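You operate a simulated robot arm through the tools that you are given. There is no shell and no other tool.

You run a simulated robot arm. Do the job below in one go: nothing can be reset, and whatever is moved stays where it is left.

## Task
Turn the red and white action knobs till their gauges read 0, then play test key F three times.
Fine: zero the counter before playing, so that it shows 3; leave the other knobs and keys.
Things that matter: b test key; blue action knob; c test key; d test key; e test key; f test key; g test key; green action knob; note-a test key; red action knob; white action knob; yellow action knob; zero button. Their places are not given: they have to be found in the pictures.

The check looks at the end state, three seconds after you hand in, the way a careful person would. Anything else that was tipped, shoved, dropped, spilled or broken makes it a failure.

## Robot
A 7-joint arm with a two-finger parallel gripper, fixed in place. Base frame: the origin is at the foot of the arm, x ahead of it, y to its left, z up. Lengths are in m, angles in rad, forces in N, time in s.
Its first joint turns from -2.897 to 2.897 rad. Payload 4.4 kg.
The tool frame sits at the grasp point between the pads (the TCP): z along the fingers, y along the line on which they close. The tips reach 0.023 m beyond it. Largest opening 0.094 m; finger width 0.038, thickness 0.01; the body of the gripper, 0.054 by 0.096 m, starts 0.039 m behind the TCP.
Orientation is that of the tool frame in the base frame, as a unit quaternion [x, y, z, w]. With the fingers straight down and closing along the base's y, the tool's x points along the base's -x, its y along +y and its z along -z.

## Interface
- The arm moves only by the tool apply_moves. Its argument "deltas" is a list of rows, each an object of numbers (a shift or turn left out is 0, a gripper value left out holds the last): "dx", "dy", "dz": the shift along the base's x, y, z in m; "ax", "ay", "az": the turn, a rotation vector about the base's x, y, z in rad; "fingers": the closure, from 0 (fully open) to 1 (shut). In form: [{"dx": .., "dy": .., "dz": .., "ax": .., "ay": .., "az": .., "fingers": ..}, ...]. A call has 1 to 20 rows; each row shifts and turns the commanded pose from where the row before left it. Each row takes 0.2 s and may step no farther than 0.05 m and 0.15 rad from the row before; otherwise, or with a gripper value out of range, the whole call is refused. Where a pose cannot be reached the arm comes as near as it can. A force on the tool above 40 N (or 10 N above the force at the start of the call, whichever is more), or a blocked arm, ends the call early, and 0.2 s more pass. The fingers move at their own pace (about 0.072 m/s each) and stop on an object; they squeeze with about 44 N. The grip force told is the motor's: it shows also when the fingers shut on nothing. Time passes only in rows, and 0.2 s behind the last, so rows that do not move let the fingers close. The reply holds the time, the measured pose of the TCP, the force on the tool along the base axes, the opening and the grip force, in the units named above and with some noise, with the torque about the TCP (base axes, N m) and any sound that the robot's microphone picked up.
- Cameras (640 x 400 px; columns grow to the right, rows downward): "scene" is fixed at [0.0402, -0.6567, 1.4505]; the picture's right is [0.66, -0.75, 0.00], its down [-0.15, -0.13, -0.98] and it looks along [0.74, 0.65, -0.19] (base axes); focal length 314 px, centre (320, 200). "wrist" rides on the gripper at [0.086, 0.016, -0.075] in the tool frame; the picture's right is [-0.18, 0.98, 0.00], its down [-0.58, -0.11, -0.81] and it looks along [-0.79, -0.15, 0.59] (tool axes); focal length 243 px, centre (320, 200).
- camera(camera): a new picture of that camera. The clock stands still meanwhile.
- measure_at(camera, pixels): for up to 12 pixels [column, row] of the newest picture of that camera ("zoom" is the newest enlarged one), the place [x, y, z] in the base frame of the surface seen there, good to about 0.003 m, but the place of the scene camera against the robot may be out by one fixed shift of up to 0.025 m in any direction. The clock stands still meanwhile.
- enlarge(camera, box): a new picture of the part [left, top, right, bottom] of that camera's present view, enlarged. The clock stands still meanwhile.
- job_done(): hands the job in; it is judged then, once.

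Unless the task says otherwise, let go and move clear before handing in.

The tools are called by a JSON object that holds its "op" and its "data". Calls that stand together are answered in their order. apply_moves: Moves the arm, as the interface text tells. Its arguments: {"type":"object","properties":{"deltas":{"type":"array","items":{"type":"object","properties":{"dx":{"type":"number"},"dy":{"type":"number"},"dz":{"type":"number"},"ax":{"type":"number"},"ay":{"type":"number"},"az":{"type":"number"},"fingers":{"type":"number"}}}}},"required":["deltas"]} The other tools are called the same way: camera (camera) takes a picture; measure_at (camera, pixels) gives the place of the surface under pixels of a picture; enlarge (camera, box) takes an enlarged picture of a part of a camera's view; job_done () hands the job in.

At the start:

```text
time_s: 0.0
ee_pos: [0.6165, 0.2095, 1.5852]
tcp_rot: [0.0, 1.0, -0.001, 0.0]
force: [0.1, 0.1, -0.1]
moment: [-0.03, 0.0, 0.02]
finger_gap: 0.094
grasp_force: 0.1
```

scene: 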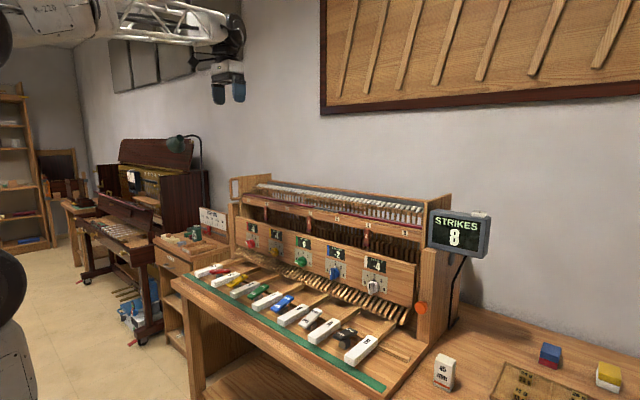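
wrist: 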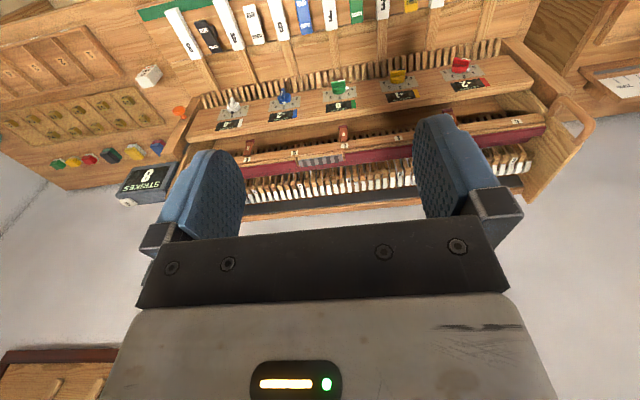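

The scene picture shows the action model with five knobs and gauges (around pixels 250–375, 230–290), the keys along the front, and a STRIKES counter showing 8. I'll enlarge the views to read the details.

{"op": "enlarge", "data": {"camera": "scene", "box": [170, 170, 500, 390]}}

{"op": "enlarge", "data": {"camera": "wrist", "box": [140, 0, 560, 220]}}

```text
1.82 times, centred on (335, 280) of scene
```

zoom: 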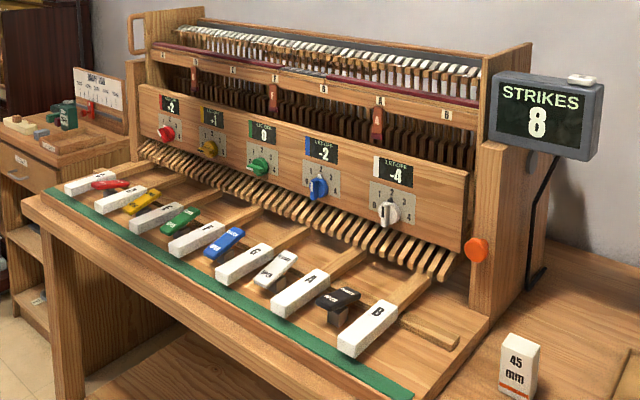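

```text
1.52 times, centred on (350, 110) of wrist
```

zoom: 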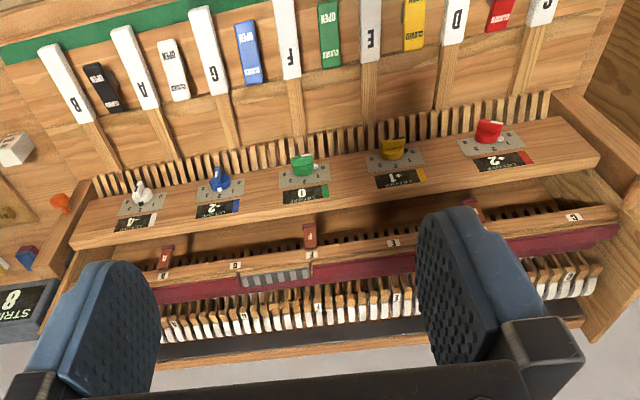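

The gauges read roughly red ±2, yellow ±1, green 0, blue -2, white -4, and there are coloured levers marked open/closed between the keys. I'll enlarge each part more closely.

{"op": "enlarge", "data": {"camera": "scene", "box": [230, 210, 320, 270]}}

{"op": "enlarge", "data": {"camera": "scene", "box": [315, 235, 435, 315]}}

{"op": "enlarge", "data": {"camera": "scene", "box": [410, 195, 500, 255]}}

{"op": "enlarge", "data": {"camera": "scene", "box": [180, 255, 300, 335]}}

{"op": "enlarge", "data": {"camera": "scene", "box": [265, 285, 385, 365]}}

{"op": "enlarge", "data": {"camera": "wrist", "box": [180, 50, 360, 160]}}

{"op": "enlarge", "data": {"camera": "wrist", "box": [340, 30, 520, 140]}}

```text
6.67 times, centred on (275, 240) of scene
```

zoom: 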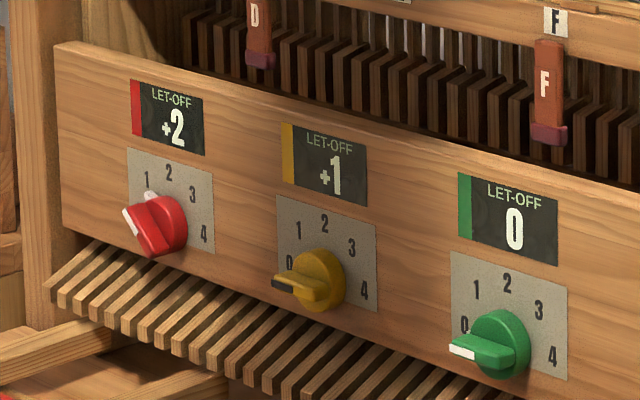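

```text
5.00 times, centred on (375, 275) of scene
```

zoom: 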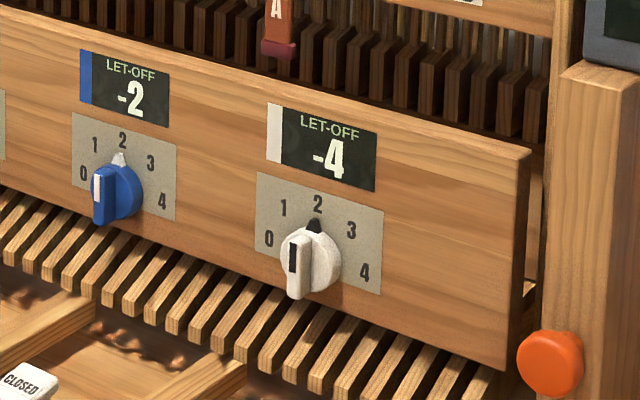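

```text
6.67 times, centred on (455, 225) of scene
```

zoom: 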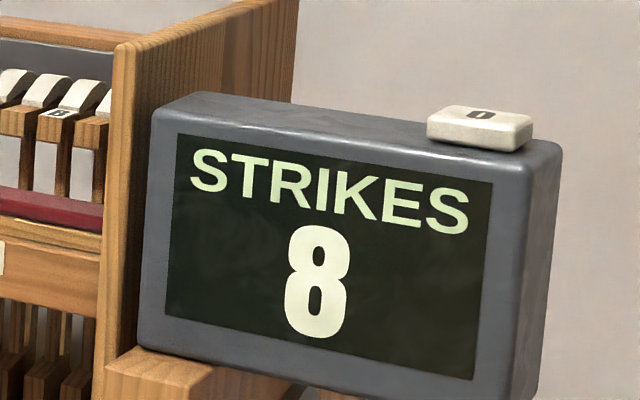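

```text
5.00 times, centred on (240, 295) of scene
```

zoom: 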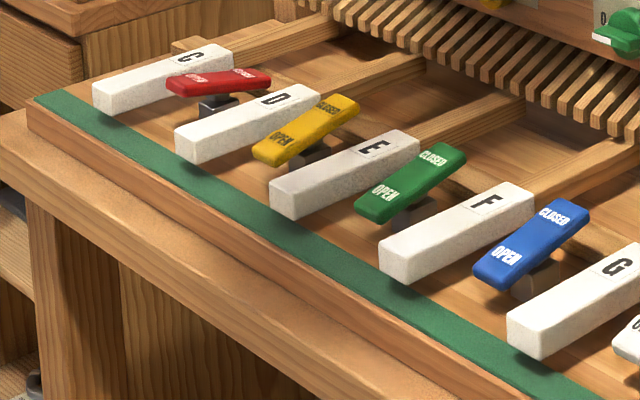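

```text
5.00 times, centred on (325, 325) of scene
```

zoom: 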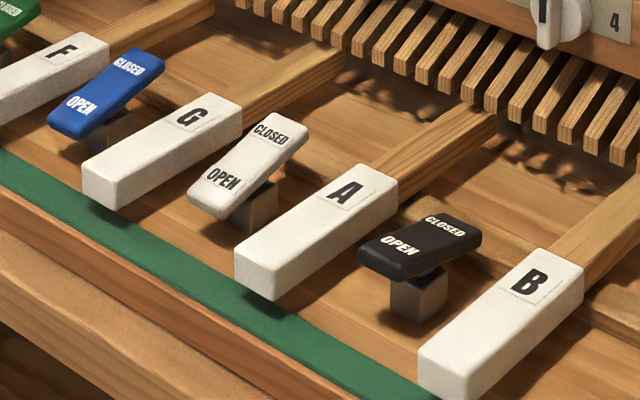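

```text
3.56 times, centred on (270, 105) of wrist
```

zoom: 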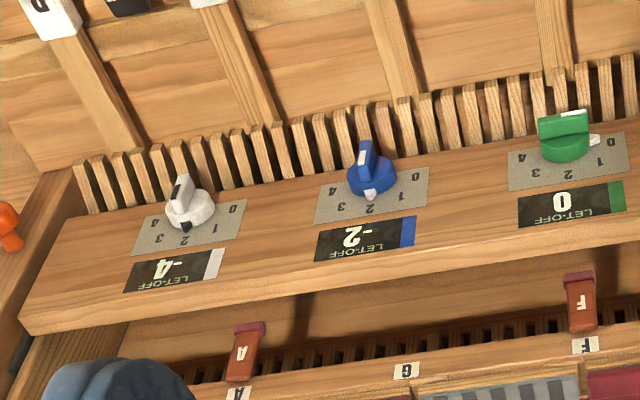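

```text
3.56 times, centred on (430, 85) of wrist
```

zoom: 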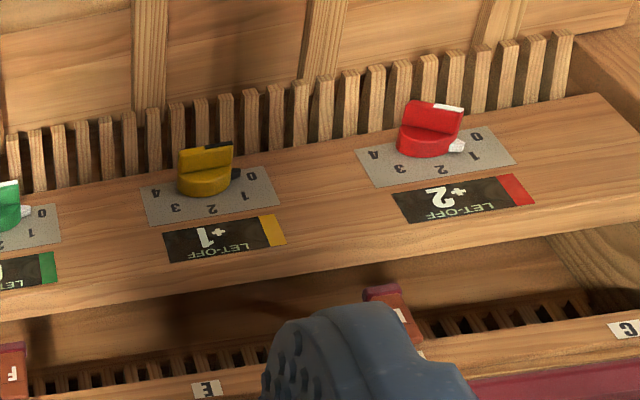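

The gauges read red +2, yellow +1, green 0, blue -2, white -4, the zero button is the white "0" block on top of the counter (scene ~479,214). I'll measure where the knobs, keys and button are, mainly with the wrist camera.

{"op": "measure_at", "data": {"camera": "wrist", "pixels": [[232, 104], [284, 97], [338, 88], [398, 76], [460, 66], [337, 106], [300, 118], [233, 135], [330, 12], [334, 28], [328, 2], [300, 10]]}}

{"op": "measure_at", "data": {"camera": "wrist", "pixels": [[128, 200], [150, 180], [190, 60], [250, 130], [520, 60], [200, 140], [180, 112], [460, 72], [462, 62], [455, 59], [466, 60], [450, 85]]}}

{"op": "measure_at", "data": {"camera": "scene", "pixels": [[479, 215], [470, 217], [488, 217], [480, 211], [250, 243], [302, 262], [336, 274], [373, 287], [330, 300], [420, 308], [455, 240], [470, 213]]}}

```text
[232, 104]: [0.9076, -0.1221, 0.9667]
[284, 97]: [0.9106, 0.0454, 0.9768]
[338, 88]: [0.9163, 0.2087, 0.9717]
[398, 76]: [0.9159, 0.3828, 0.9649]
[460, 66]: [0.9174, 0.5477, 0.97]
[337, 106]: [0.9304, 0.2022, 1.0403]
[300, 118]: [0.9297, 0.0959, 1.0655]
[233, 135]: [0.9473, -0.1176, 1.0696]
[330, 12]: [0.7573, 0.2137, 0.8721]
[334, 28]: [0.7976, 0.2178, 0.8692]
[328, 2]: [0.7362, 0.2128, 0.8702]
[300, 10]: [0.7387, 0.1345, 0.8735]
```

```text
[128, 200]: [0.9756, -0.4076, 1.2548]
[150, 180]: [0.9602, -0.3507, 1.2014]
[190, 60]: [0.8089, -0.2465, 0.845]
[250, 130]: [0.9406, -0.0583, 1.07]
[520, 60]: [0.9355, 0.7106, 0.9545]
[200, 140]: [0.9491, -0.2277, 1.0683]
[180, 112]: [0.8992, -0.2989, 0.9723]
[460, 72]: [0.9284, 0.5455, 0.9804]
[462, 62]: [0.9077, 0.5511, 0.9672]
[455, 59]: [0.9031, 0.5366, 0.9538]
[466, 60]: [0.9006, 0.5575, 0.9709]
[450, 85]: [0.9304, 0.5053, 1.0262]
```

```text
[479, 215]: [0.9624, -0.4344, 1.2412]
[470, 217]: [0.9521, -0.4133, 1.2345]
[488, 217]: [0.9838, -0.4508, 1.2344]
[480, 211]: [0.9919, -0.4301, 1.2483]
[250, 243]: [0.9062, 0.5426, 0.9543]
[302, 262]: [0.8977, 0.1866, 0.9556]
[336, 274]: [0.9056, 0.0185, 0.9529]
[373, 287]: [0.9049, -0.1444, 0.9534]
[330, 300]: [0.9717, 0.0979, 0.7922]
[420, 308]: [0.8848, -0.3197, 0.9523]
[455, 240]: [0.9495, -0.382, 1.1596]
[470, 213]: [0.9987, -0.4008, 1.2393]
```

Positions agree: knobs lie at about x 0.91, z 0.965 (white y≈-0.12, red y≈0.55), F key top at z≈0.87, and the zero button near (0.976,-0.408,1.255). I'll look at the gripper itself and the wrist rig before choosing an approach.

{"op": "enlarge", "data": {"camera": "scene", "box": [150, 10, 270, 110]}}

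{"op": "enlarge", "data": {"camera": "scene", "box": [0, 0, 260, 400]}}

```text
4.00 times, centred on (210, 60) of scene
```

zoom: 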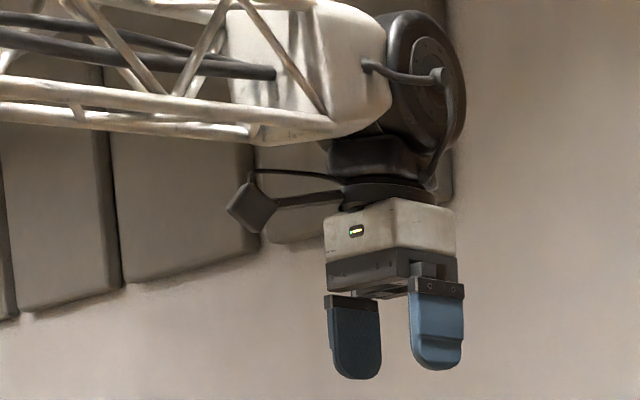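

```text
1.00 times, centred on (130, 200) of scene (not enlarged: the box is as wide or as high as the picture)
```

zoom: 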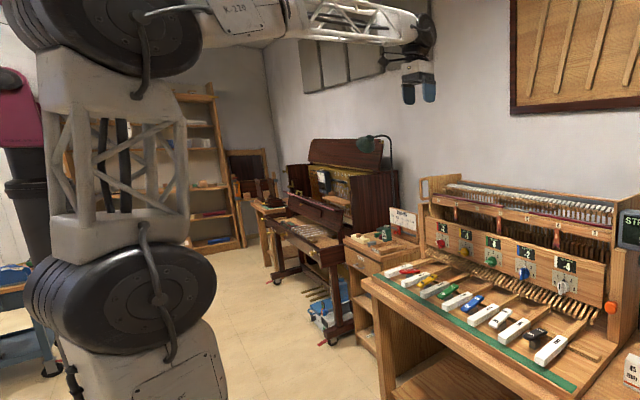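

The gripper carries its camera on a stalk on the robot side, so a tool tilted about 45° forward-down should clear both the keys and the panel. I'll move to in front of the white knob, tilting as I go, well away from everything.

{"op": "apply_moves", "data": {"deltas": [{"dy": -0.033, "dz": -0.03, "ay": -0.0785}, {"dy": -0.033, "dz": -0.03, "ay": -0.0785}, {"dy": -0.033, "dz": -0.03, "ay": -0.0785}, {"dy": -0.033, "dz": -0.03, "ay": -0.0785}, {"dy": -0.033, "dz": -0.03, "ay": -0.0785}, {"dy": -0.033, "dz": -0.03, "ay": -0.0785}, {"dy": -0.033, "dz": -0.03, "ay": -0.0785}, {"dy": -0.033, "dz": -0.03, "ay": -0.0785}, {"dy": -0.033, "dz": -0.03, "ay": -0.0785}, {"dy": -0.033, "dz": -0.03, "ay": -0.0785}]}}

{"op": "camera", "data": {"camera": "wrist"}}

{"op": "camera", "data": {"camera": "scene"}}

```text
time_s: 2.2
ee_pos: [0.6156, -0.1188, 1.2842]
tcp_rot: [0.0, 0.924, -0.001, 0.383]
force: [-0.2, -0.8, 0.1]
moment: [-0.01, -0.02, 0.0]
finger_gap: 0.0936
grasp_force: 0.1
```

```text
taken
```

wrist: 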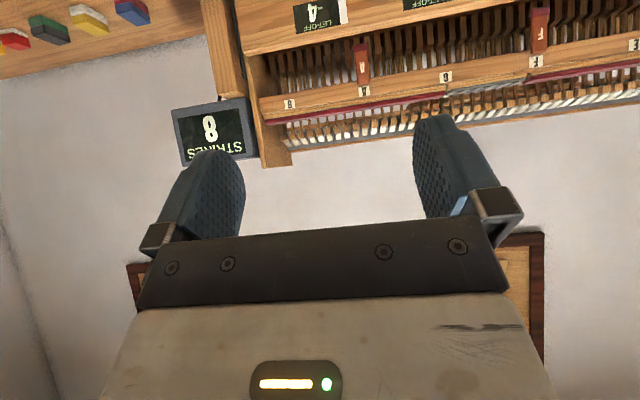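

```text
taken
```

scene: 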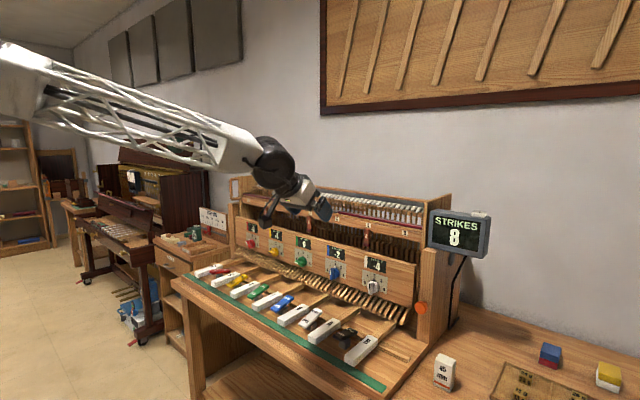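

The arm follows as commanded (tilt 45° now) and the view is still too high (knobs off the top of the wrist picture). I'll go down so the camera looks level at the white knob.

{"op": "apply_moves", "data": {"deltas": [{"dz": -0.045}, {"dz": -0.045}, {"dz": -0.045}, {"dz": -0.045}, {"dz": -0.045}, {"dz": -0.03}]}}

{"op": "camera", "data": {"camera": "wrist"}}

{"op": "enlarge", "data": {"camera": "wrist", "box": [200, 0, 440, 150]}}

```text
time_s: 3.6
ee_pos: [0.6166, -0.1207, 1.0305]
tcp_rot: [0.0, 0.923, 0.0, 0.384]
force: [-1.2, -0.2, -0.7]
moment: [0.01, 0.0, -0.04]
finger_gap: 0.094
grasp_force: 0.1
```

```text
taken
```

wrist: 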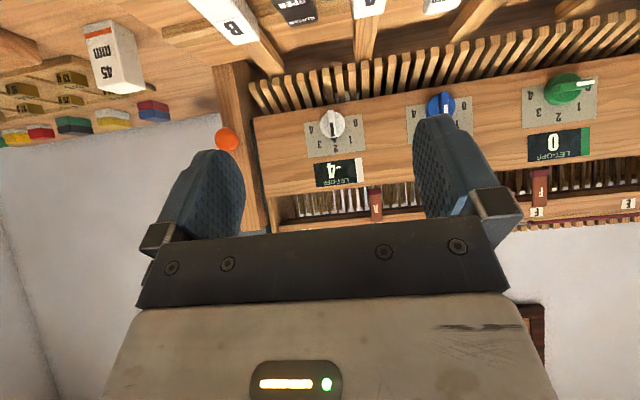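

```text
2.67 times, centred on (320, 75) of wrist
```

zoom: 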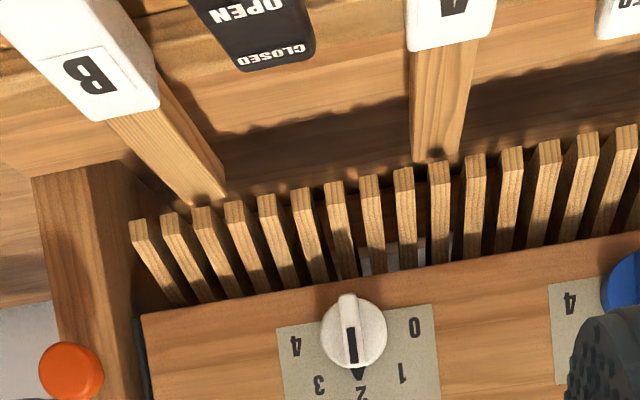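

The white knob is at wrist (332,126), pointer at about "2", gauge -4. I'll enlarge it and measure the knob face, bar and panel.

{"op": "enlarge", "data": {"camera": "wrist", "box": [292, 90, 382, 190]}}

{"op": "measure_at", "data": {"camera": "wrist", "pixels": [[332, 116], [332, 126], [333, 134], [322, 126], [342, 126], [312, 135], [360, 135], [312, 155], [362, 152], [300, 165], [330, 175], [380, 150]]}}

{"op": "measure_at", "data": {"camera": "wrist", "pixels": [[330, 112], [336, 112], [270, 75], [300, 70], [330, 65], [370, 55], [300, 120], [275, 150], [270, 180], [400, 160], [227, 140], [440, 108]]}}

```text
4.00 times, centred on (337, 140) of wrist
```

zoom: 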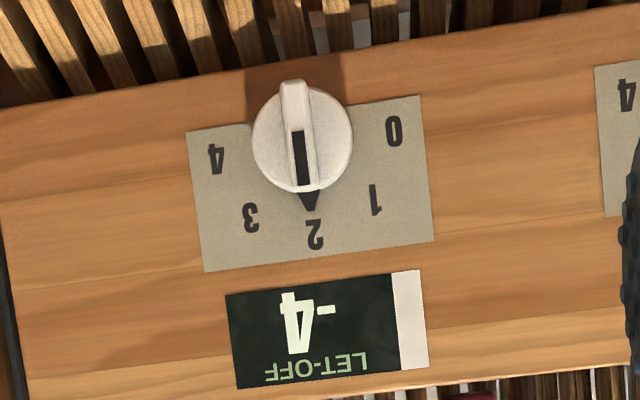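

```text
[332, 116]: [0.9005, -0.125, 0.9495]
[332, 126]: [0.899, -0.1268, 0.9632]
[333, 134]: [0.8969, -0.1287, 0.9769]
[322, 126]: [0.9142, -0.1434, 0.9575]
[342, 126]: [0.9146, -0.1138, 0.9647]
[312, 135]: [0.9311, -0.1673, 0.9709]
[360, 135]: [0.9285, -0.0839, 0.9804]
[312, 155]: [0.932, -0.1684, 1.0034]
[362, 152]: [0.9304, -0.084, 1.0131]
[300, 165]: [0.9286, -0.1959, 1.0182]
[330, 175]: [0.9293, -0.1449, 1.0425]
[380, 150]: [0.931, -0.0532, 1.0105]
```

```text
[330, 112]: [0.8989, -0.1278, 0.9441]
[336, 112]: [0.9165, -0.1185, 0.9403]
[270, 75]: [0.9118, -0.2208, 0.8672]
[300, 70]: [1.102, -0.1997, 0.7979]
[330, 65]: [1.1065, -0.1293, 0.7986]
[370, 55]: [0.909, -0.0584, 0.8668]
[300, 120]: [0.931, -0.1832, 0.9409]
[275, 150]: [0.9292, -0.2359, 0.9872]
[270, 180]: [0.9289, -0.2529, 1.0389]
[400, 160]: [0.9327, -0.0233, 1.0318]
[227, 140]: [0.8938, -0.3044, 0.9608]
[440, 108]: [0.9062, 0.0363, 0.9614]
```

The panel face is at x≈0.930, the white knob's disc front at x≈0.9145 and its vertical bar front at x≈0.898, with the knob axis at about y=-0.128, z=0.961. I'll approach to a standoff in line with it, fingers half open, and look again.

{"op": "apply_moves", "data": {"deltas": [{"dx": 0.037, "dy": -0.0015, "dz": -0.0133, "fingers": 0.4}, {"dx": 0.037, "dy": -0.0015, "dz": -0.0133}, {"dx": 0.037, "dy": -0.0015, "dz": -0.0133}, {"dx": 0.037, "dy": -0.0015, "dz": -0.0133}, {"dx": 0.035, "dy": -0.0013, "dz": -0.0133}]}}

{"op": "camera", "data": {"camera": "wrist"}}

{"op": "camera", "data": {"camera": "scene"}}

```text
time_s: 4.8
ee_pos: [0.7999, -0.1275, 0.9644]
tcp_rot: [0.0, 0.924, 0.0, 0.383]
force: [-0.8, 0.0, 0.6]
moment: [-0.01, 0.02, 0.0]
finger_gap: 0.0566
grasp_force: 0.1
```

```text
taken
```

wrist: 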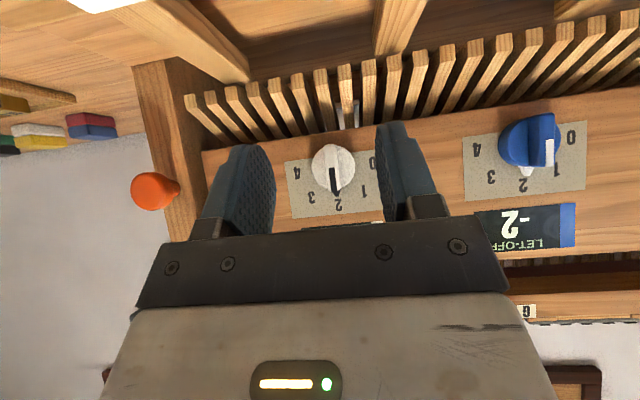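

```text
taken
```

scene: 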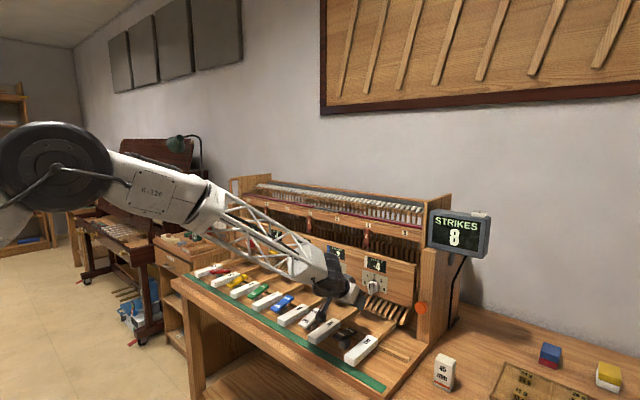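

The white knob is centred between the fingers (332,165), and its gauge is still visible at scene (373,265). I'll check clearance around the camera stalk and re-measure the knob.

{"op": "enlarge", "data": {"camera": "scene", "box": [270, 230, 430, 350]}}

{"op": "measure_at", "data": {"camera": "wrist", "pixels": [[332, 160], [330, 150], [334, 176], [315, 165], [348, 165], [334, 170], [300, 190], [362, 200]]}}

{"op": "enlarge", "data": {"camera": "wrist", "box": [280, 120, 400, 230]}}

```text
3.33 times, centred on (350, 290) of scene
```

zoom: 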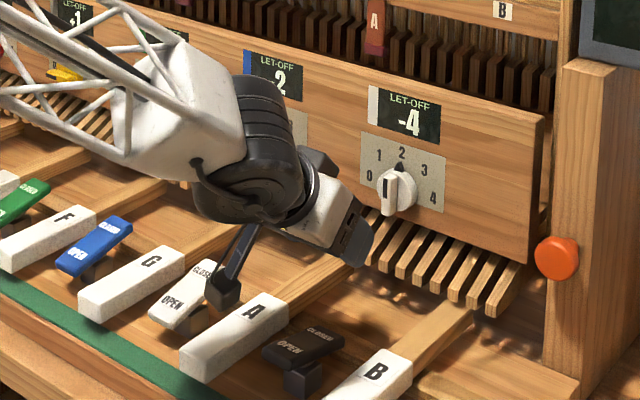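

```text
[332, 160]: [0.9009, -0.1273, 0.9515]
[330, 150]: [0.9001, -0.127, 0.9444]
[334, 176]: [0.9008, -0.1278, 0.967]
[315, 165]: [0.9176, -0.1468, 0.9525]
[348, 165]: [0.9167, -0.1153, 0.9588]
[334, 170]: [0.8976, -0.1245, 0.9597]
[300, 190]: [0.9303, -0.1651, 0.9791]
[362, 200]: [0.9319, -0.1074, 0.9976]
```

```text
3.64 times, centred on (340, 175) of wrist
```

zoom: 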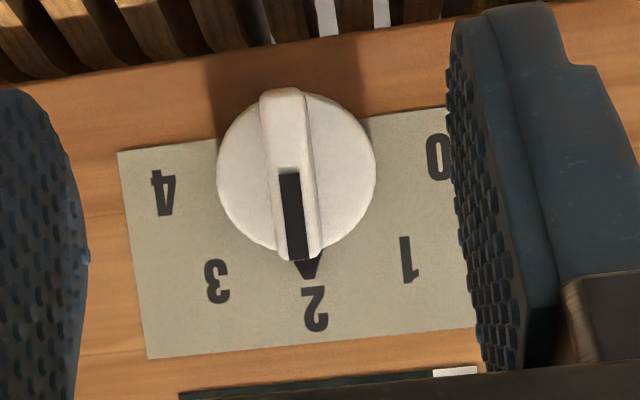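

The knob axis is at about (y -0.128, z 0.960) and the bar is vertical, centred between the fingers; the camera box clears the white lever. I'll move straight in about 0.088 m so the rounded fingertips straddle the bar.

{"op": "apply_moves", "data": {"deltas": [{"dx": 0.03, "dy": -0.0005}, {"dx": 0.03, "dz": -0.0005}, {"dx": 0.018}, {"dx": 0.01}]}}

{"op": "camera", "data": {"camera": "wrist"}}

{"op": "enlarge", "data": {"camera": "scene", "box": [290, 220, 450, 340]}}

```text
time_s: 5.8
ee_pos: [0.887, -0.1284, 0.962]
tcp_rot: [0.0, 0.924, 0.0, 0.382]
force: [-0.1, -0.3, 1.1]
moment: [0.0, -0.01, -0.04]
finger_gap: 0.0564
grasp_force: 0.0
```

```text
taken
```

wrist: 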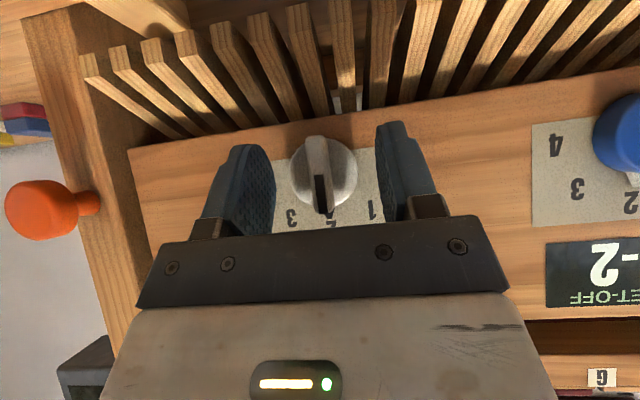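

```text
3.33 times, centred on (370, 280) of scene
```

zoom: 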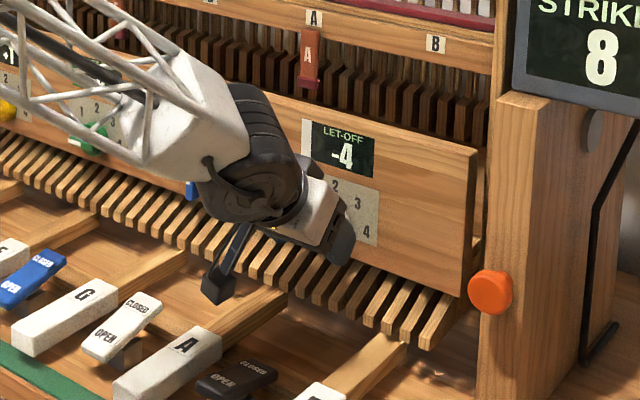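

Everything is clear and the fingers straddle the bar. I'll close on the bar.

{"op": "apply_moves", "data": {"deltas": [{"fingers": 0.75}, {"fingers": 1.0}, {}, {}]}}

{"op": "camera", "data": {"camera": "wrist"}}

```text
time_s: 6.7
ee_pos: [0.8874, -0.1303, 0.9641]
tcp_rot: [0.001, 0.924, 0.0, 0.383]
force: [3.0, -11.5, -1.4]
moment: [-0.02, 0.67, -0.44]
finger_gap: 0.04
grasp_force: 44.7
stopped in row 4: the force on the tool passed its limit at 41 N (the readings are from after the stop); the commanded pose is now the measured one
```

```text
taken
```

wrist: 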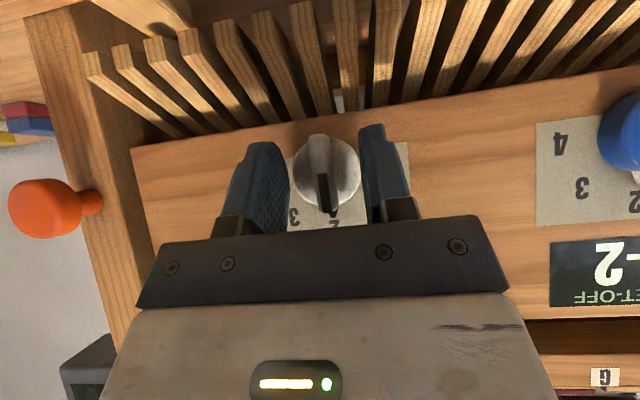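

The fingers stopped at a gap of 0.040: they closed on the round disc rather than the bar, so the tips reach further forward than I assumed, and the disc centre is a bit more to -y (~-0.131). I'll open, back off 7 mm, and grip only the bar.

{"op": "apply_moves", "data": {"deltas": [{"fingers": 0.45}, {"fingers": 0.45}, {"dx": -0.0075, "dy": -0.0005}, {}]}}

{"op": "camera", "data": {"camera": "wrist"}}

{"op": "enlarge", "data": {"camera": "scene", "box": [340, 230, 420, 300]}}

```text
time_s: 7.7
ee_pos: [0.8782, -0.1296, 0.9643]
tcp_rot: [0.001, 0.923, 0.0, 0.384]
force: [-1.2, 0.3, -0.4]
moment: [0.02, 0.01, 0.02]
finger_gap: 0.0517
grasp_force: 0.0
```

```text
taken
```

wrist: 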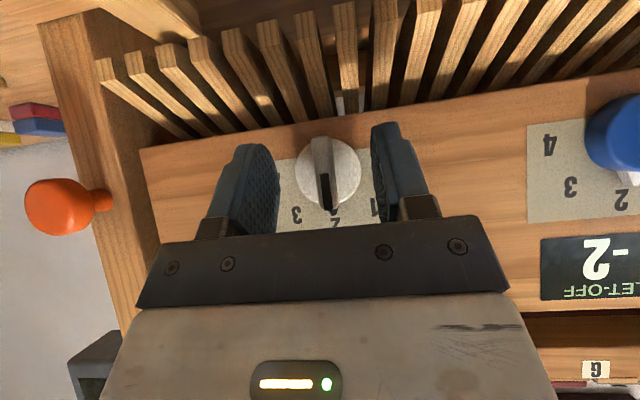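

```text
5.71 times, centred on (380, 265) of scene
```

zoom: 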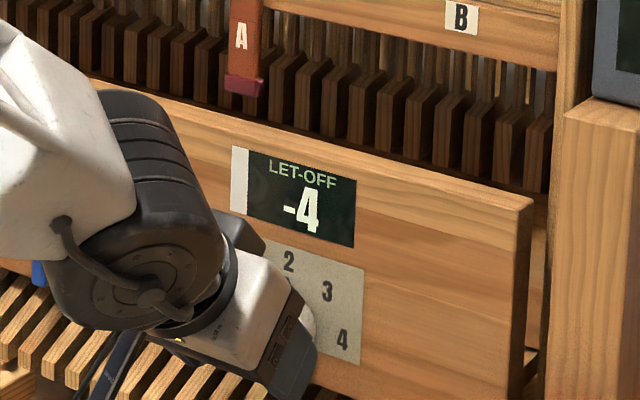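

The gauge still reads -4 and TCP sits at x=0.878, clear of the disc. Closing on the bar now.

{"op": "apply_moves", "data": {"deltas": [{"fingers": 0.8}, {"fingers": 1.0}, {}, {}]}}

{"op": "camera", "data": {"camera": "wrist"}}

```text
time_s: 8.7
ee_pos: [0.879, -0.1304, 0.9634]
tcp_rot: [0.001, 0.923, -0.001, 0.384]
force: [-1.0, 2.1, 0.4]
moment: [0.0, 0.05, 0.08]
finger_gap: 0.0111
grasp_force: 45.2
```

```text
taken
```

wrist: 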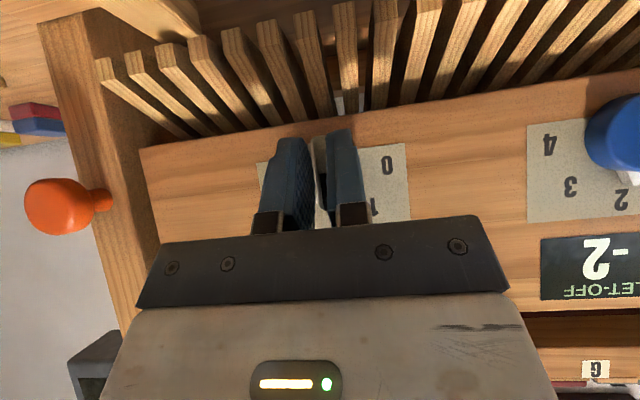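

The gap is 0.011 with low side force, so the bar is held. I'll turn clockwise (toward higher numbers) by 0.2 rad and read the gauge.

{"op": "apply_moves", "data": {"deltas": [{"ax": 0.1}, {"ax": 0.1}, {}]}}

{"op": "enlarge", "data": {"camera": "scene", "box": [240, 210, 440, 310]}}

{"op": "camera", "data": {"camera": "wrist"}}

```text
time_s: 9.5
ee_pos: [0.8789, -0.1308, 0.9645]
tcp_rot: [0.039, 0.919, 0.092, 0.382]
force: [1.9, -13.3, -1.8]
moment: [-0.02, 0.48, -0.15]
finger_gap: 0.0107
grasp_force: 44.9
```

```text
3.20 times, centred on (340, 260) of scene
```

zoom: 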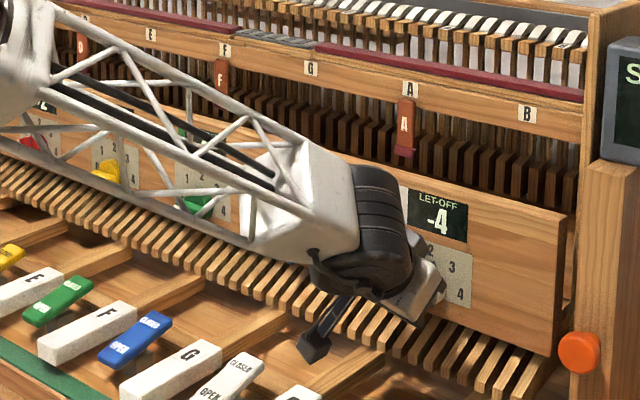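

```text
taken
```

wrist: 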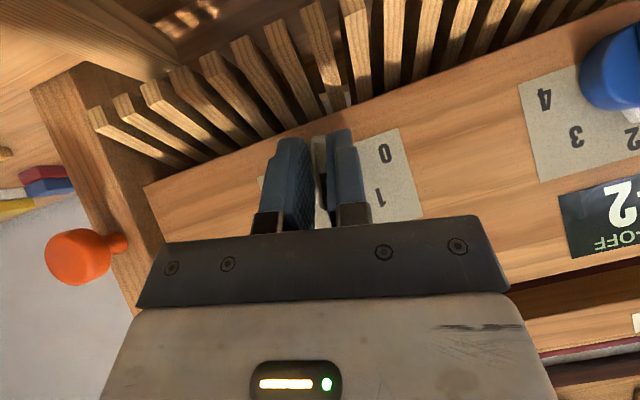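

The tool turned 0.2 rad and the gauge still shows -4. I'll check in a close view whether the bar followed.

{"op": "enlarge", "data": {"camera": "wrist", "box": [250, 110, 430, 230]}}

{"op": "apply_moves", "data": {"deltas": [{"ax": 0.1}, {"ax": 0.1}, {}]}}

{"op": "enlarge", "data": {"camera": "scene", "box": [240, 210, 440, 310]}}

{"op": "enlarge", "data": {"camera": "wrist", "box": [250, 110, 430, 230]}}

```text
3.33 times, centred on (340, 170) of wrist
```

zoom: 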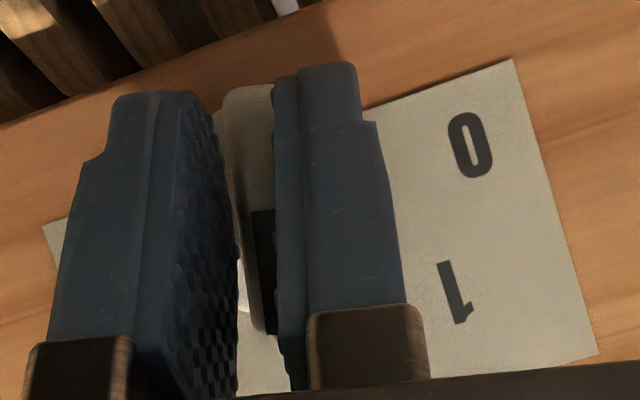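

```text
time_s: 10.3
ee_pos: [0.8785, -0.1303, 0.9638]
tcp_rot: [0.077, 0.905, 0.183, 0.376]
force: [-4.7, -32.6, -0.8]
moment: [-0.07, -0.21, -0.87]
finger_gap: 0.0108
grasp_force: 45.4
```

```text
3.20 times, centred on (340, 260) of scene
```

zoom: 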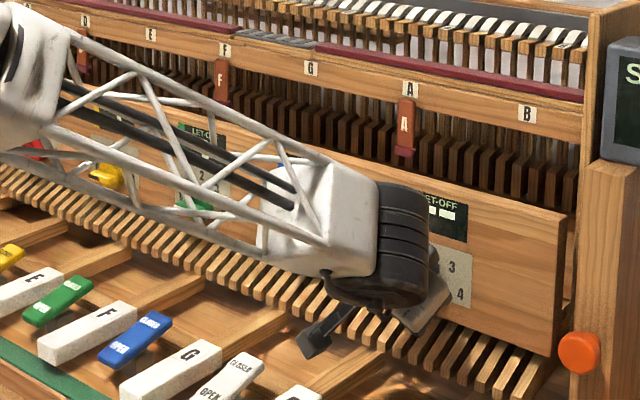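

```text
3.33 times, centred on (340, 170) of wrist
```

zoom: 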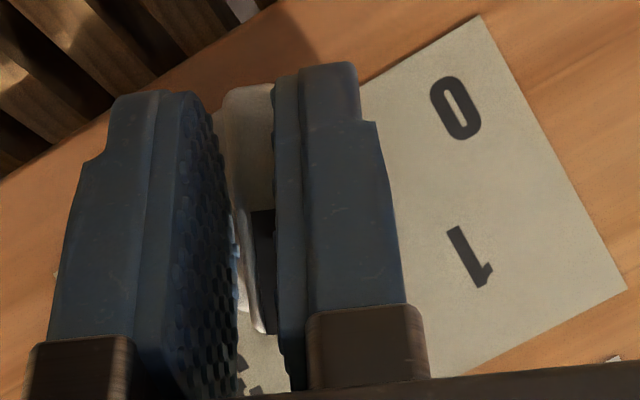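

The bar follows the fingers, the side force has grown to -33 N in y (the TCP sits slightly off the knob axis), and the gauge seems to show something new. I'll enlarge the gauge.

{"op": "enlarge", "data": {"camera": "scene", "box": [355, 250, 405, 310]}}

{"op": "apply_moves", "data": {"deltas": [{"dy": -0.001, "dz": -0.002}, {}]}}

{"op": "enlarge", "data": {"camera": "scene", "box": [355, 250, 405, 310]}}

```text
6.67 times, centred on (380, 280) of scene
```

zoom: 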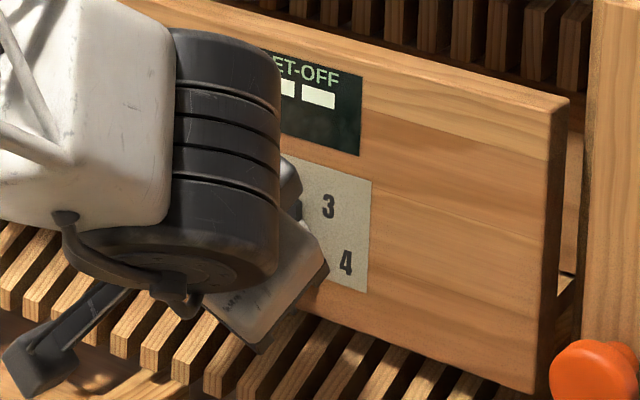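

```text
time_s: 10.9
ee_pos: [0.8793, -0.1306, 0.9634]
tcp_rot: [0.077, 0.905, 0.183, 0.376]
force: [-1.1, -21.3, 9.8]
moment: [-0.07, -1.38, -0.96]
finger_gap: 0.0108
grasp_force: 44.7
```

```text
6.67 times, centred on (380, 280) of scene
```

zoom: 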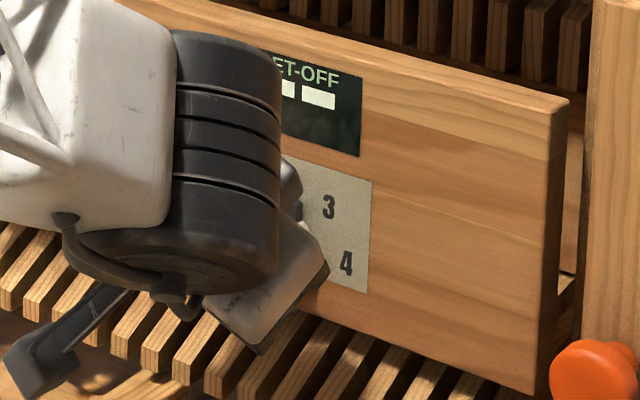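

The white gauge shows two dashes now, so it likely blanks between detents (dial numbers are 45° apart). I'll continue to position 3 (total ~0.785 rad), easing the TCP to -y to relieve the side force.

{"op": "apply_moves", "data": {"deltas": [{"dy": -0.0015, "ax": 0.08}, {"dy": -0.0005, "ax": 0.1}, {"dy": -0.0005, "ax": 0.1}, {"dy": -0.0005, "ax": 0.105}, {}]}}

{"op": "camera", "data": {"camera": "wrist"}}

{"op": "enlarge", "data": {"camera": "scene", "box": [330, 230, 430, 310]}}

```text
time_s: 12.1
ee_pos: [0.881, -0.132, 0.9616]
tcp_rot: [0.146, 0.854, 0.354, 0.353]
force: [4.6, 9.3, 1.6]
moment: [-0.01, 0.37, 0.64]
finger_gap: 0.0108
grasp_force: 45.2
stopped in row 5: the force on the tool passed its limit at 41 N (the readings are from after the stop); the commanded pose is now the measured one
```

```text
taken
```

wrist: 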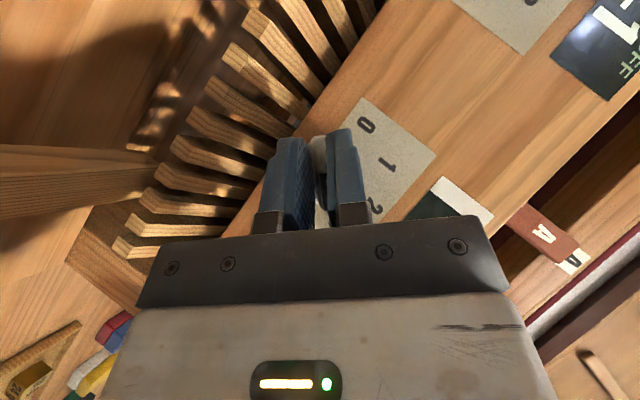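

```text
5.00 times, centred on (380, 270) of scene
```

zoom: 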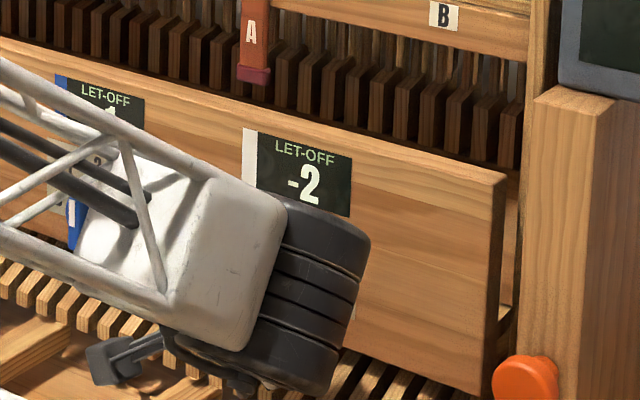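

White now reads -2 at position 3, so position 4 should give 0. But blue's gauge (wrist ~620,30) looks different from -2, so I'll check that before going on.

{"op": "enlarge", "data": {"camera": "wrist", "box": [480, 0, 640, 100]}}

{"op": "enlarge", "data": {"camera": "scene", "box": [230, 210, 370, 300]}}

```text
4.00 times, centred on (560, 50) of wrist
```

zoom: 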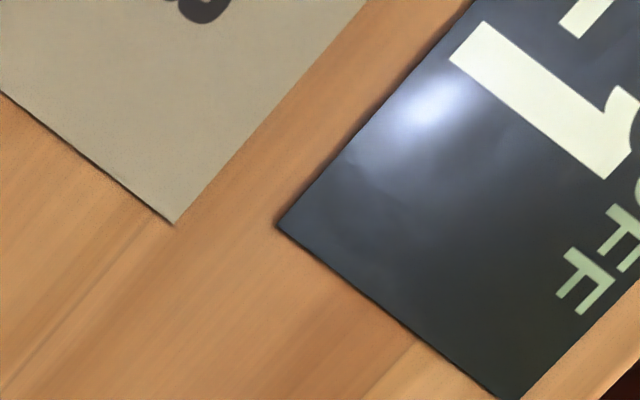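

```text
4.44 times, centred on (300, 255) of scene
```

zoom: 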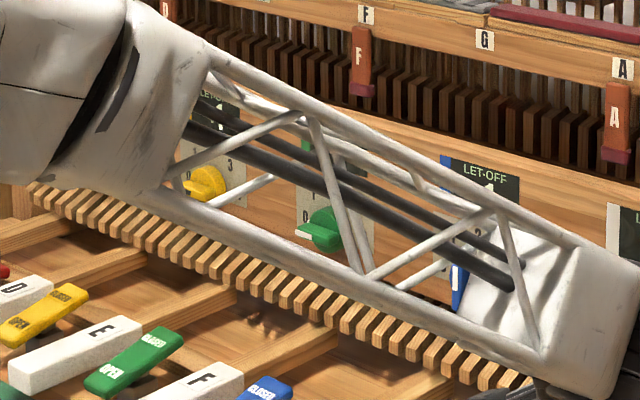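

Blue's gauge went from -2 to -1 while white went -4 → -2, so the gauges are coupled: another white step should bring both to 0, and likewise one red step (+2) should fix red and yellow. Rotating this grip further would swing the wrist low over the keys, so I'll release, back off and un-roll.

{"op": "apply_moves", "data": {"deltas": [{"fingers": 0.45}, {"fingers": 0.45}, {}, {"dx": -0.03}, {"dx": -0.04, "dz": 0.01}, {"dz": 0.02, "dx": -0.01, "ax": -0.11}, {"dz": 0.02, "ax": -0.135}, {"dz": 0.02, "ax": -0.135}, {"dz": 0.01, "ax": -0.135}, {"ax": -0.135}, {"ax": -0.135}, {}]}}

{"op": "camera", "data": {"camera": "wrist"}}

{"op": "camera", "data": {"camera": "scene"}}

{"op": "enlarge", "data": {"camera": "scene", "box": [230, 210, 430, 310]}}

```text
time_s: 14.7
ee_pos: [0.8006, -0.132, 1.0418]
tcp_rot: [0.0, 0.924, 0.0, 0.382]
force: [0.2, -0.6, 0.7]
moment: [0.0, 0.0, 0.0]
finger_gap: 0.0517
grasp_force: 0.1
```

```text
taken
```

wrist: 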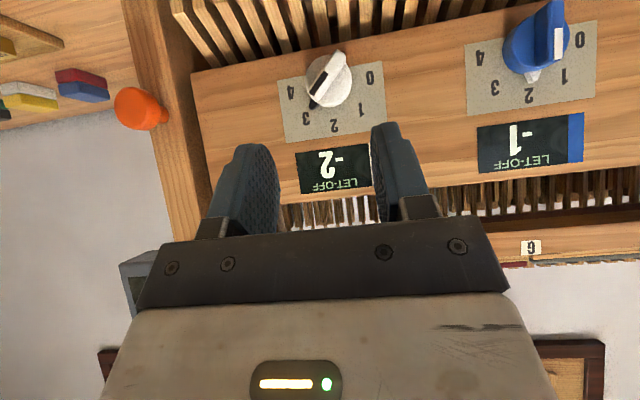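

```text
taken
```

scene: 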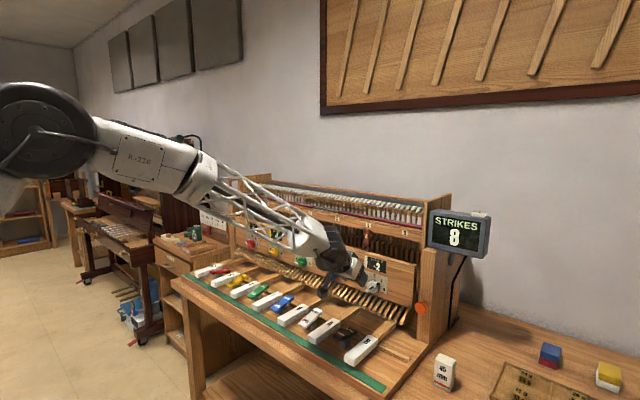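

```text
3.20 times, centred on (330, 260) of scene
```

zoom: 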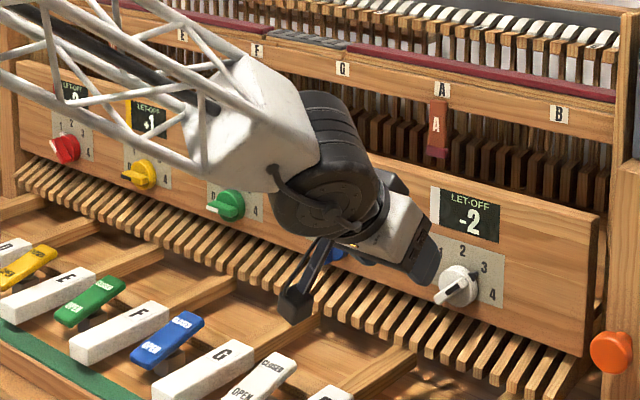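

White is at 3 (-2) and blue's knob is untouched at 2 (gauge -1 by coupling). Next I'll shut the fingers, steepen the tool to ~22° off vertical, and place the closed tips above the bar's pointer end (upper right) so I can push it down to position 4.

{"op": "apply_moves", "data": {"deltas": [{"ay": 0.133, "fingers": 1.0}, {"ay": 0.133}, {"ay": 0.134}, {"dx": 0.03, "dy": -0.005, "dz": 0.0}, {"dx": 0.03, "dy": -0.005}, {"dx": 0.0245, "dy": -0.005}, {}]}}

{"op": "camera", "data": {"camera": "wrist"}}

{"op": "enlarge", "data": {"camera": "scene", "box": [310, 220, 430, 310]}}

```text
time_s: 16.3
ee_pos: [0.8837, -0.1482, 1.0422]
tcp_rot: [0.0, 0.981, 0.001, 0.192]
force: [0.4, 0.0, -0.7]
moment: [-0.01, 0.01, 0.01]
finger_gap: 0.0
grasp_force: 42.7
```

```text
taken
```

wrist: 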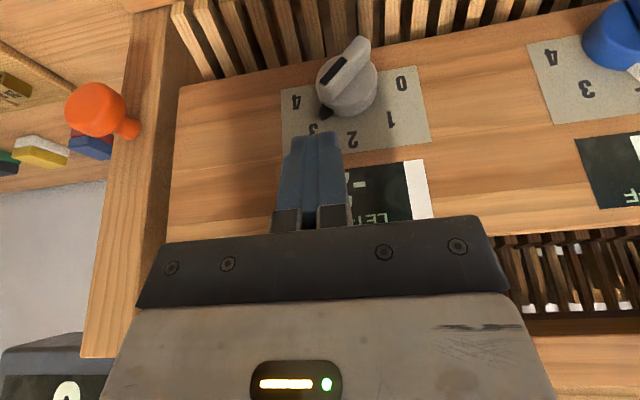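

```text
4.44 times, centred on (370, 265) of scene
```

zoom: 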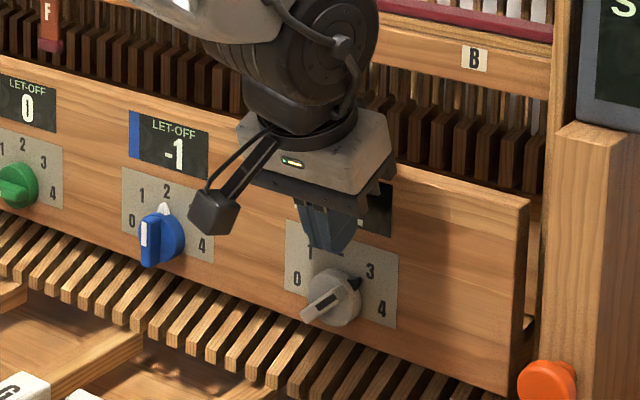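

The closed tips are above the knob's pointer end (wrist ~318,135 vs pointer mark at ~340,70). I'll measure bar and tip positions before pushing.

{"op": "measure_at", "data": {"camera": "wrist", "pixels": [[332, 80], [345, 66], [357, 48], [325, 110], [350, 105], [330, 92], [318, 140], [300, 145], [335, 145], [318, 180], [362, 80], [345, 108]]}}

{"op": "enlarge", "data": {"camera": "wrist", "box": [270, 20, 430, 160]}}

```text
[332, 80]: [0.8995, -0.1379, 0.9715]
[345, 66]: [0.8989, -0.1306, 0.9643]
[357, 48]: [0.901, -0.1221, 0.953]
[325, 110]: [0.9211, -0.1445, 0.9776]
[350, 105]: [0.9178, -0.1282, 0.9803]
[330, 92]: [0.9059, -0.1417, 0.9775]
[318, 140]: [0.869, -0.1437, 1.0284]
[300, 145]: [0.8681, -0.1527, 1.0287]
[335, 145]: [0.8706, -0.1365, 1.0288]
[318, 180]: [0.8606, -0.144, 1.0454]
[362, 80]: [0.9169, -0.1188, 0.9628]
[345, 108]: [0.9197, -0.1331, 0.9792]
```

```text
2.86 times, centred on (350, 90) of wrist
```

zoom: 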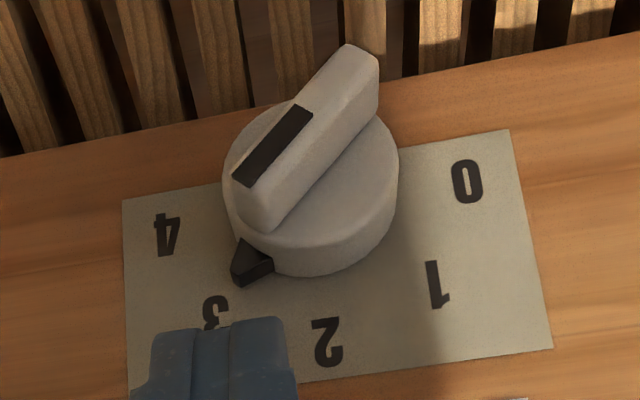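

The bar's pointer end top corner is near (y -0.141, z 0.981) and the tip bottom at the bar depth should be ~0.018 below the TCP. I'll descend and start pushing in small steps.

{"op": "apply_moves", "data": {"deltas": [{"dz": -0.02}, {"dz": -0.018}, {"dz": -0.004}, {"dz": -0.004}, {"dz": -0.003}, {}]}}

{"op": "camera", "data": {"camera": "wrist"}}

{"op": "enlarge", "data": {"camera": "scene", "box": [310, 220, 430, 310]}}

```text
time_s: 17.7
ee_pos: [0.8839, -0.1492, 0.9964]
tcp_rot: [0.001, 0.981, 0.0, 0.195]
force: [-14.7, -19.4, 29.5]
moment: [-0.18, -0.19, -0.23]
finger_gap: 0.0001
grasp_force: 42.4
```

```text
taken
```

wrist: 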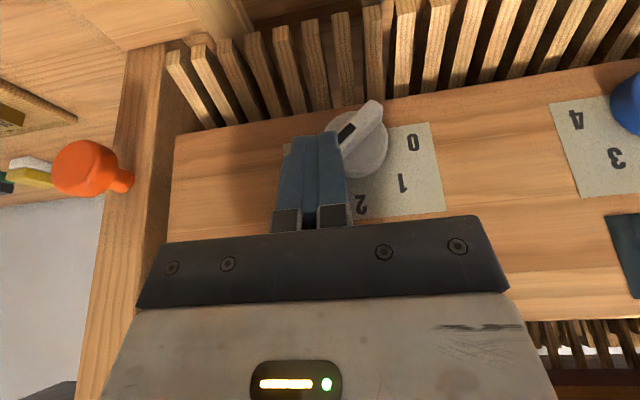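

```text
4.44 times, centred on (370, 265) of scene
```

zoom: 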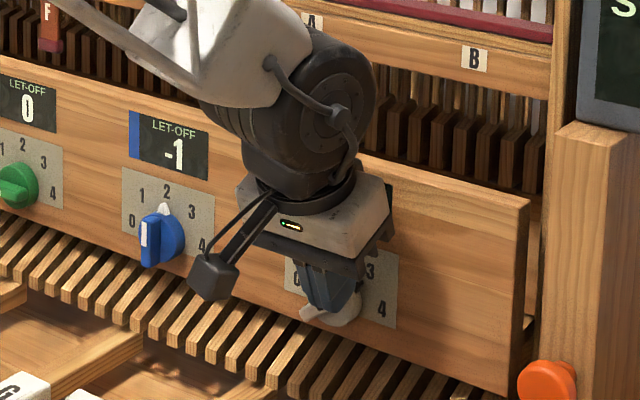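

The force (-19 in y, +30 in z) points along the bar, so the tips are pressing on the bar's end face with no turning effect. I'll lift, shift 8 mm to +y so the tips bear on the upper-left side of the bar, and push again.

{"op": "apply_moves", "data": {"deltas": [{"dz": 0.012}, {"dz": 0.008}, {"dy": 0.009}, {"dz": -0.008}, {"dz": -0.006}, {"dz": -0.005}, {}]}}

{"op": "camera", "data": {"camera": "wrist"}}

```text
time_s: 19.3
ee_pos: [0.884, -0.1395, 0.9966]
tcp_rot: [0.001, 0.981, 0.0, 0.193]
force: [-3.4, -14.3, 19.7]
moment: [-0.32, -0.26, -0.21]
finger_gap: 0.0001
grasp_force: 42.2
```

```text
taken
```

wrist: 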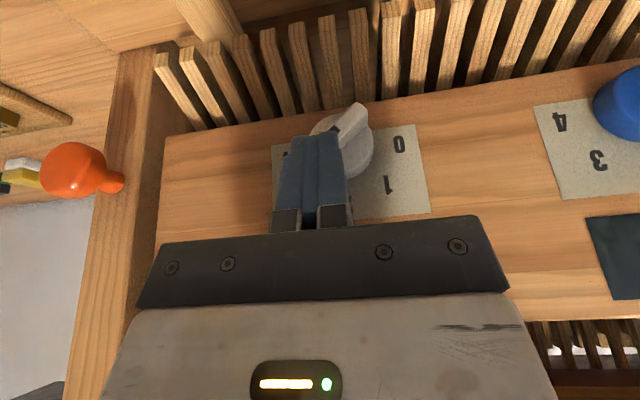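

The contact is sticking: forces run through the knob centre because the tips go straight down while the bar corner must move in an arc. I'll follow the arc (right and down) instead.

{"op": "apply_moves", "data": {"deltas": [{"dy": -0.0035, "dz": -0.0005}, {"dy": -0.002, "dz": -0.0018}, {"dy": -0.0016, "dz": -0.0022}, {"dy": -0.0013, "dz": -0.0024}, {}]}}

{"op": "camera", "data": {"camera": "wrist"}}

{"op": "enlarge", "data": {"camera": "wrist", "box": [250, 80, 430, 220]}}

```text
time_s: 20.5
ee_pos: [0.8828, -0.1464, 0.9881]
tcp_rot: [0.001, 0.981, 0.0, 0.192]
force: [0.1, -0.6, 0.0]
moment: [0.01, 0.0, 0.01]
finger_gap: 0.0001
grasp_force: 41.9
```

```text
taken
```

wrist: 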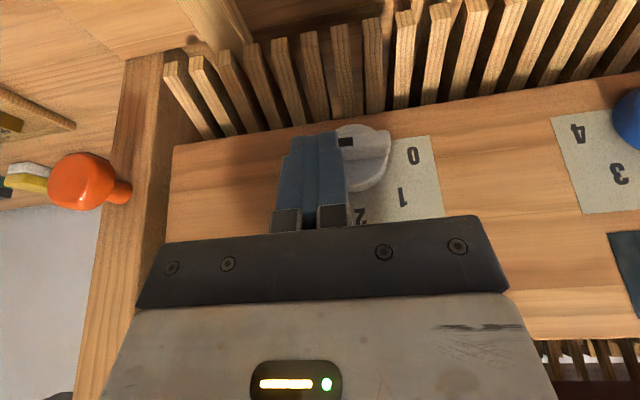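

```text
2.86 times, centred on (340, 150) of wrist
```

zoom: 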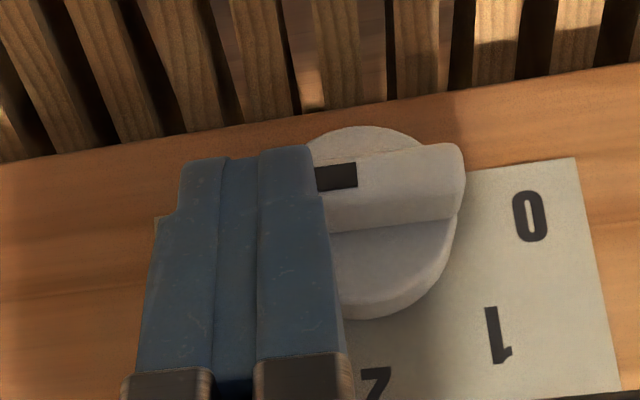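

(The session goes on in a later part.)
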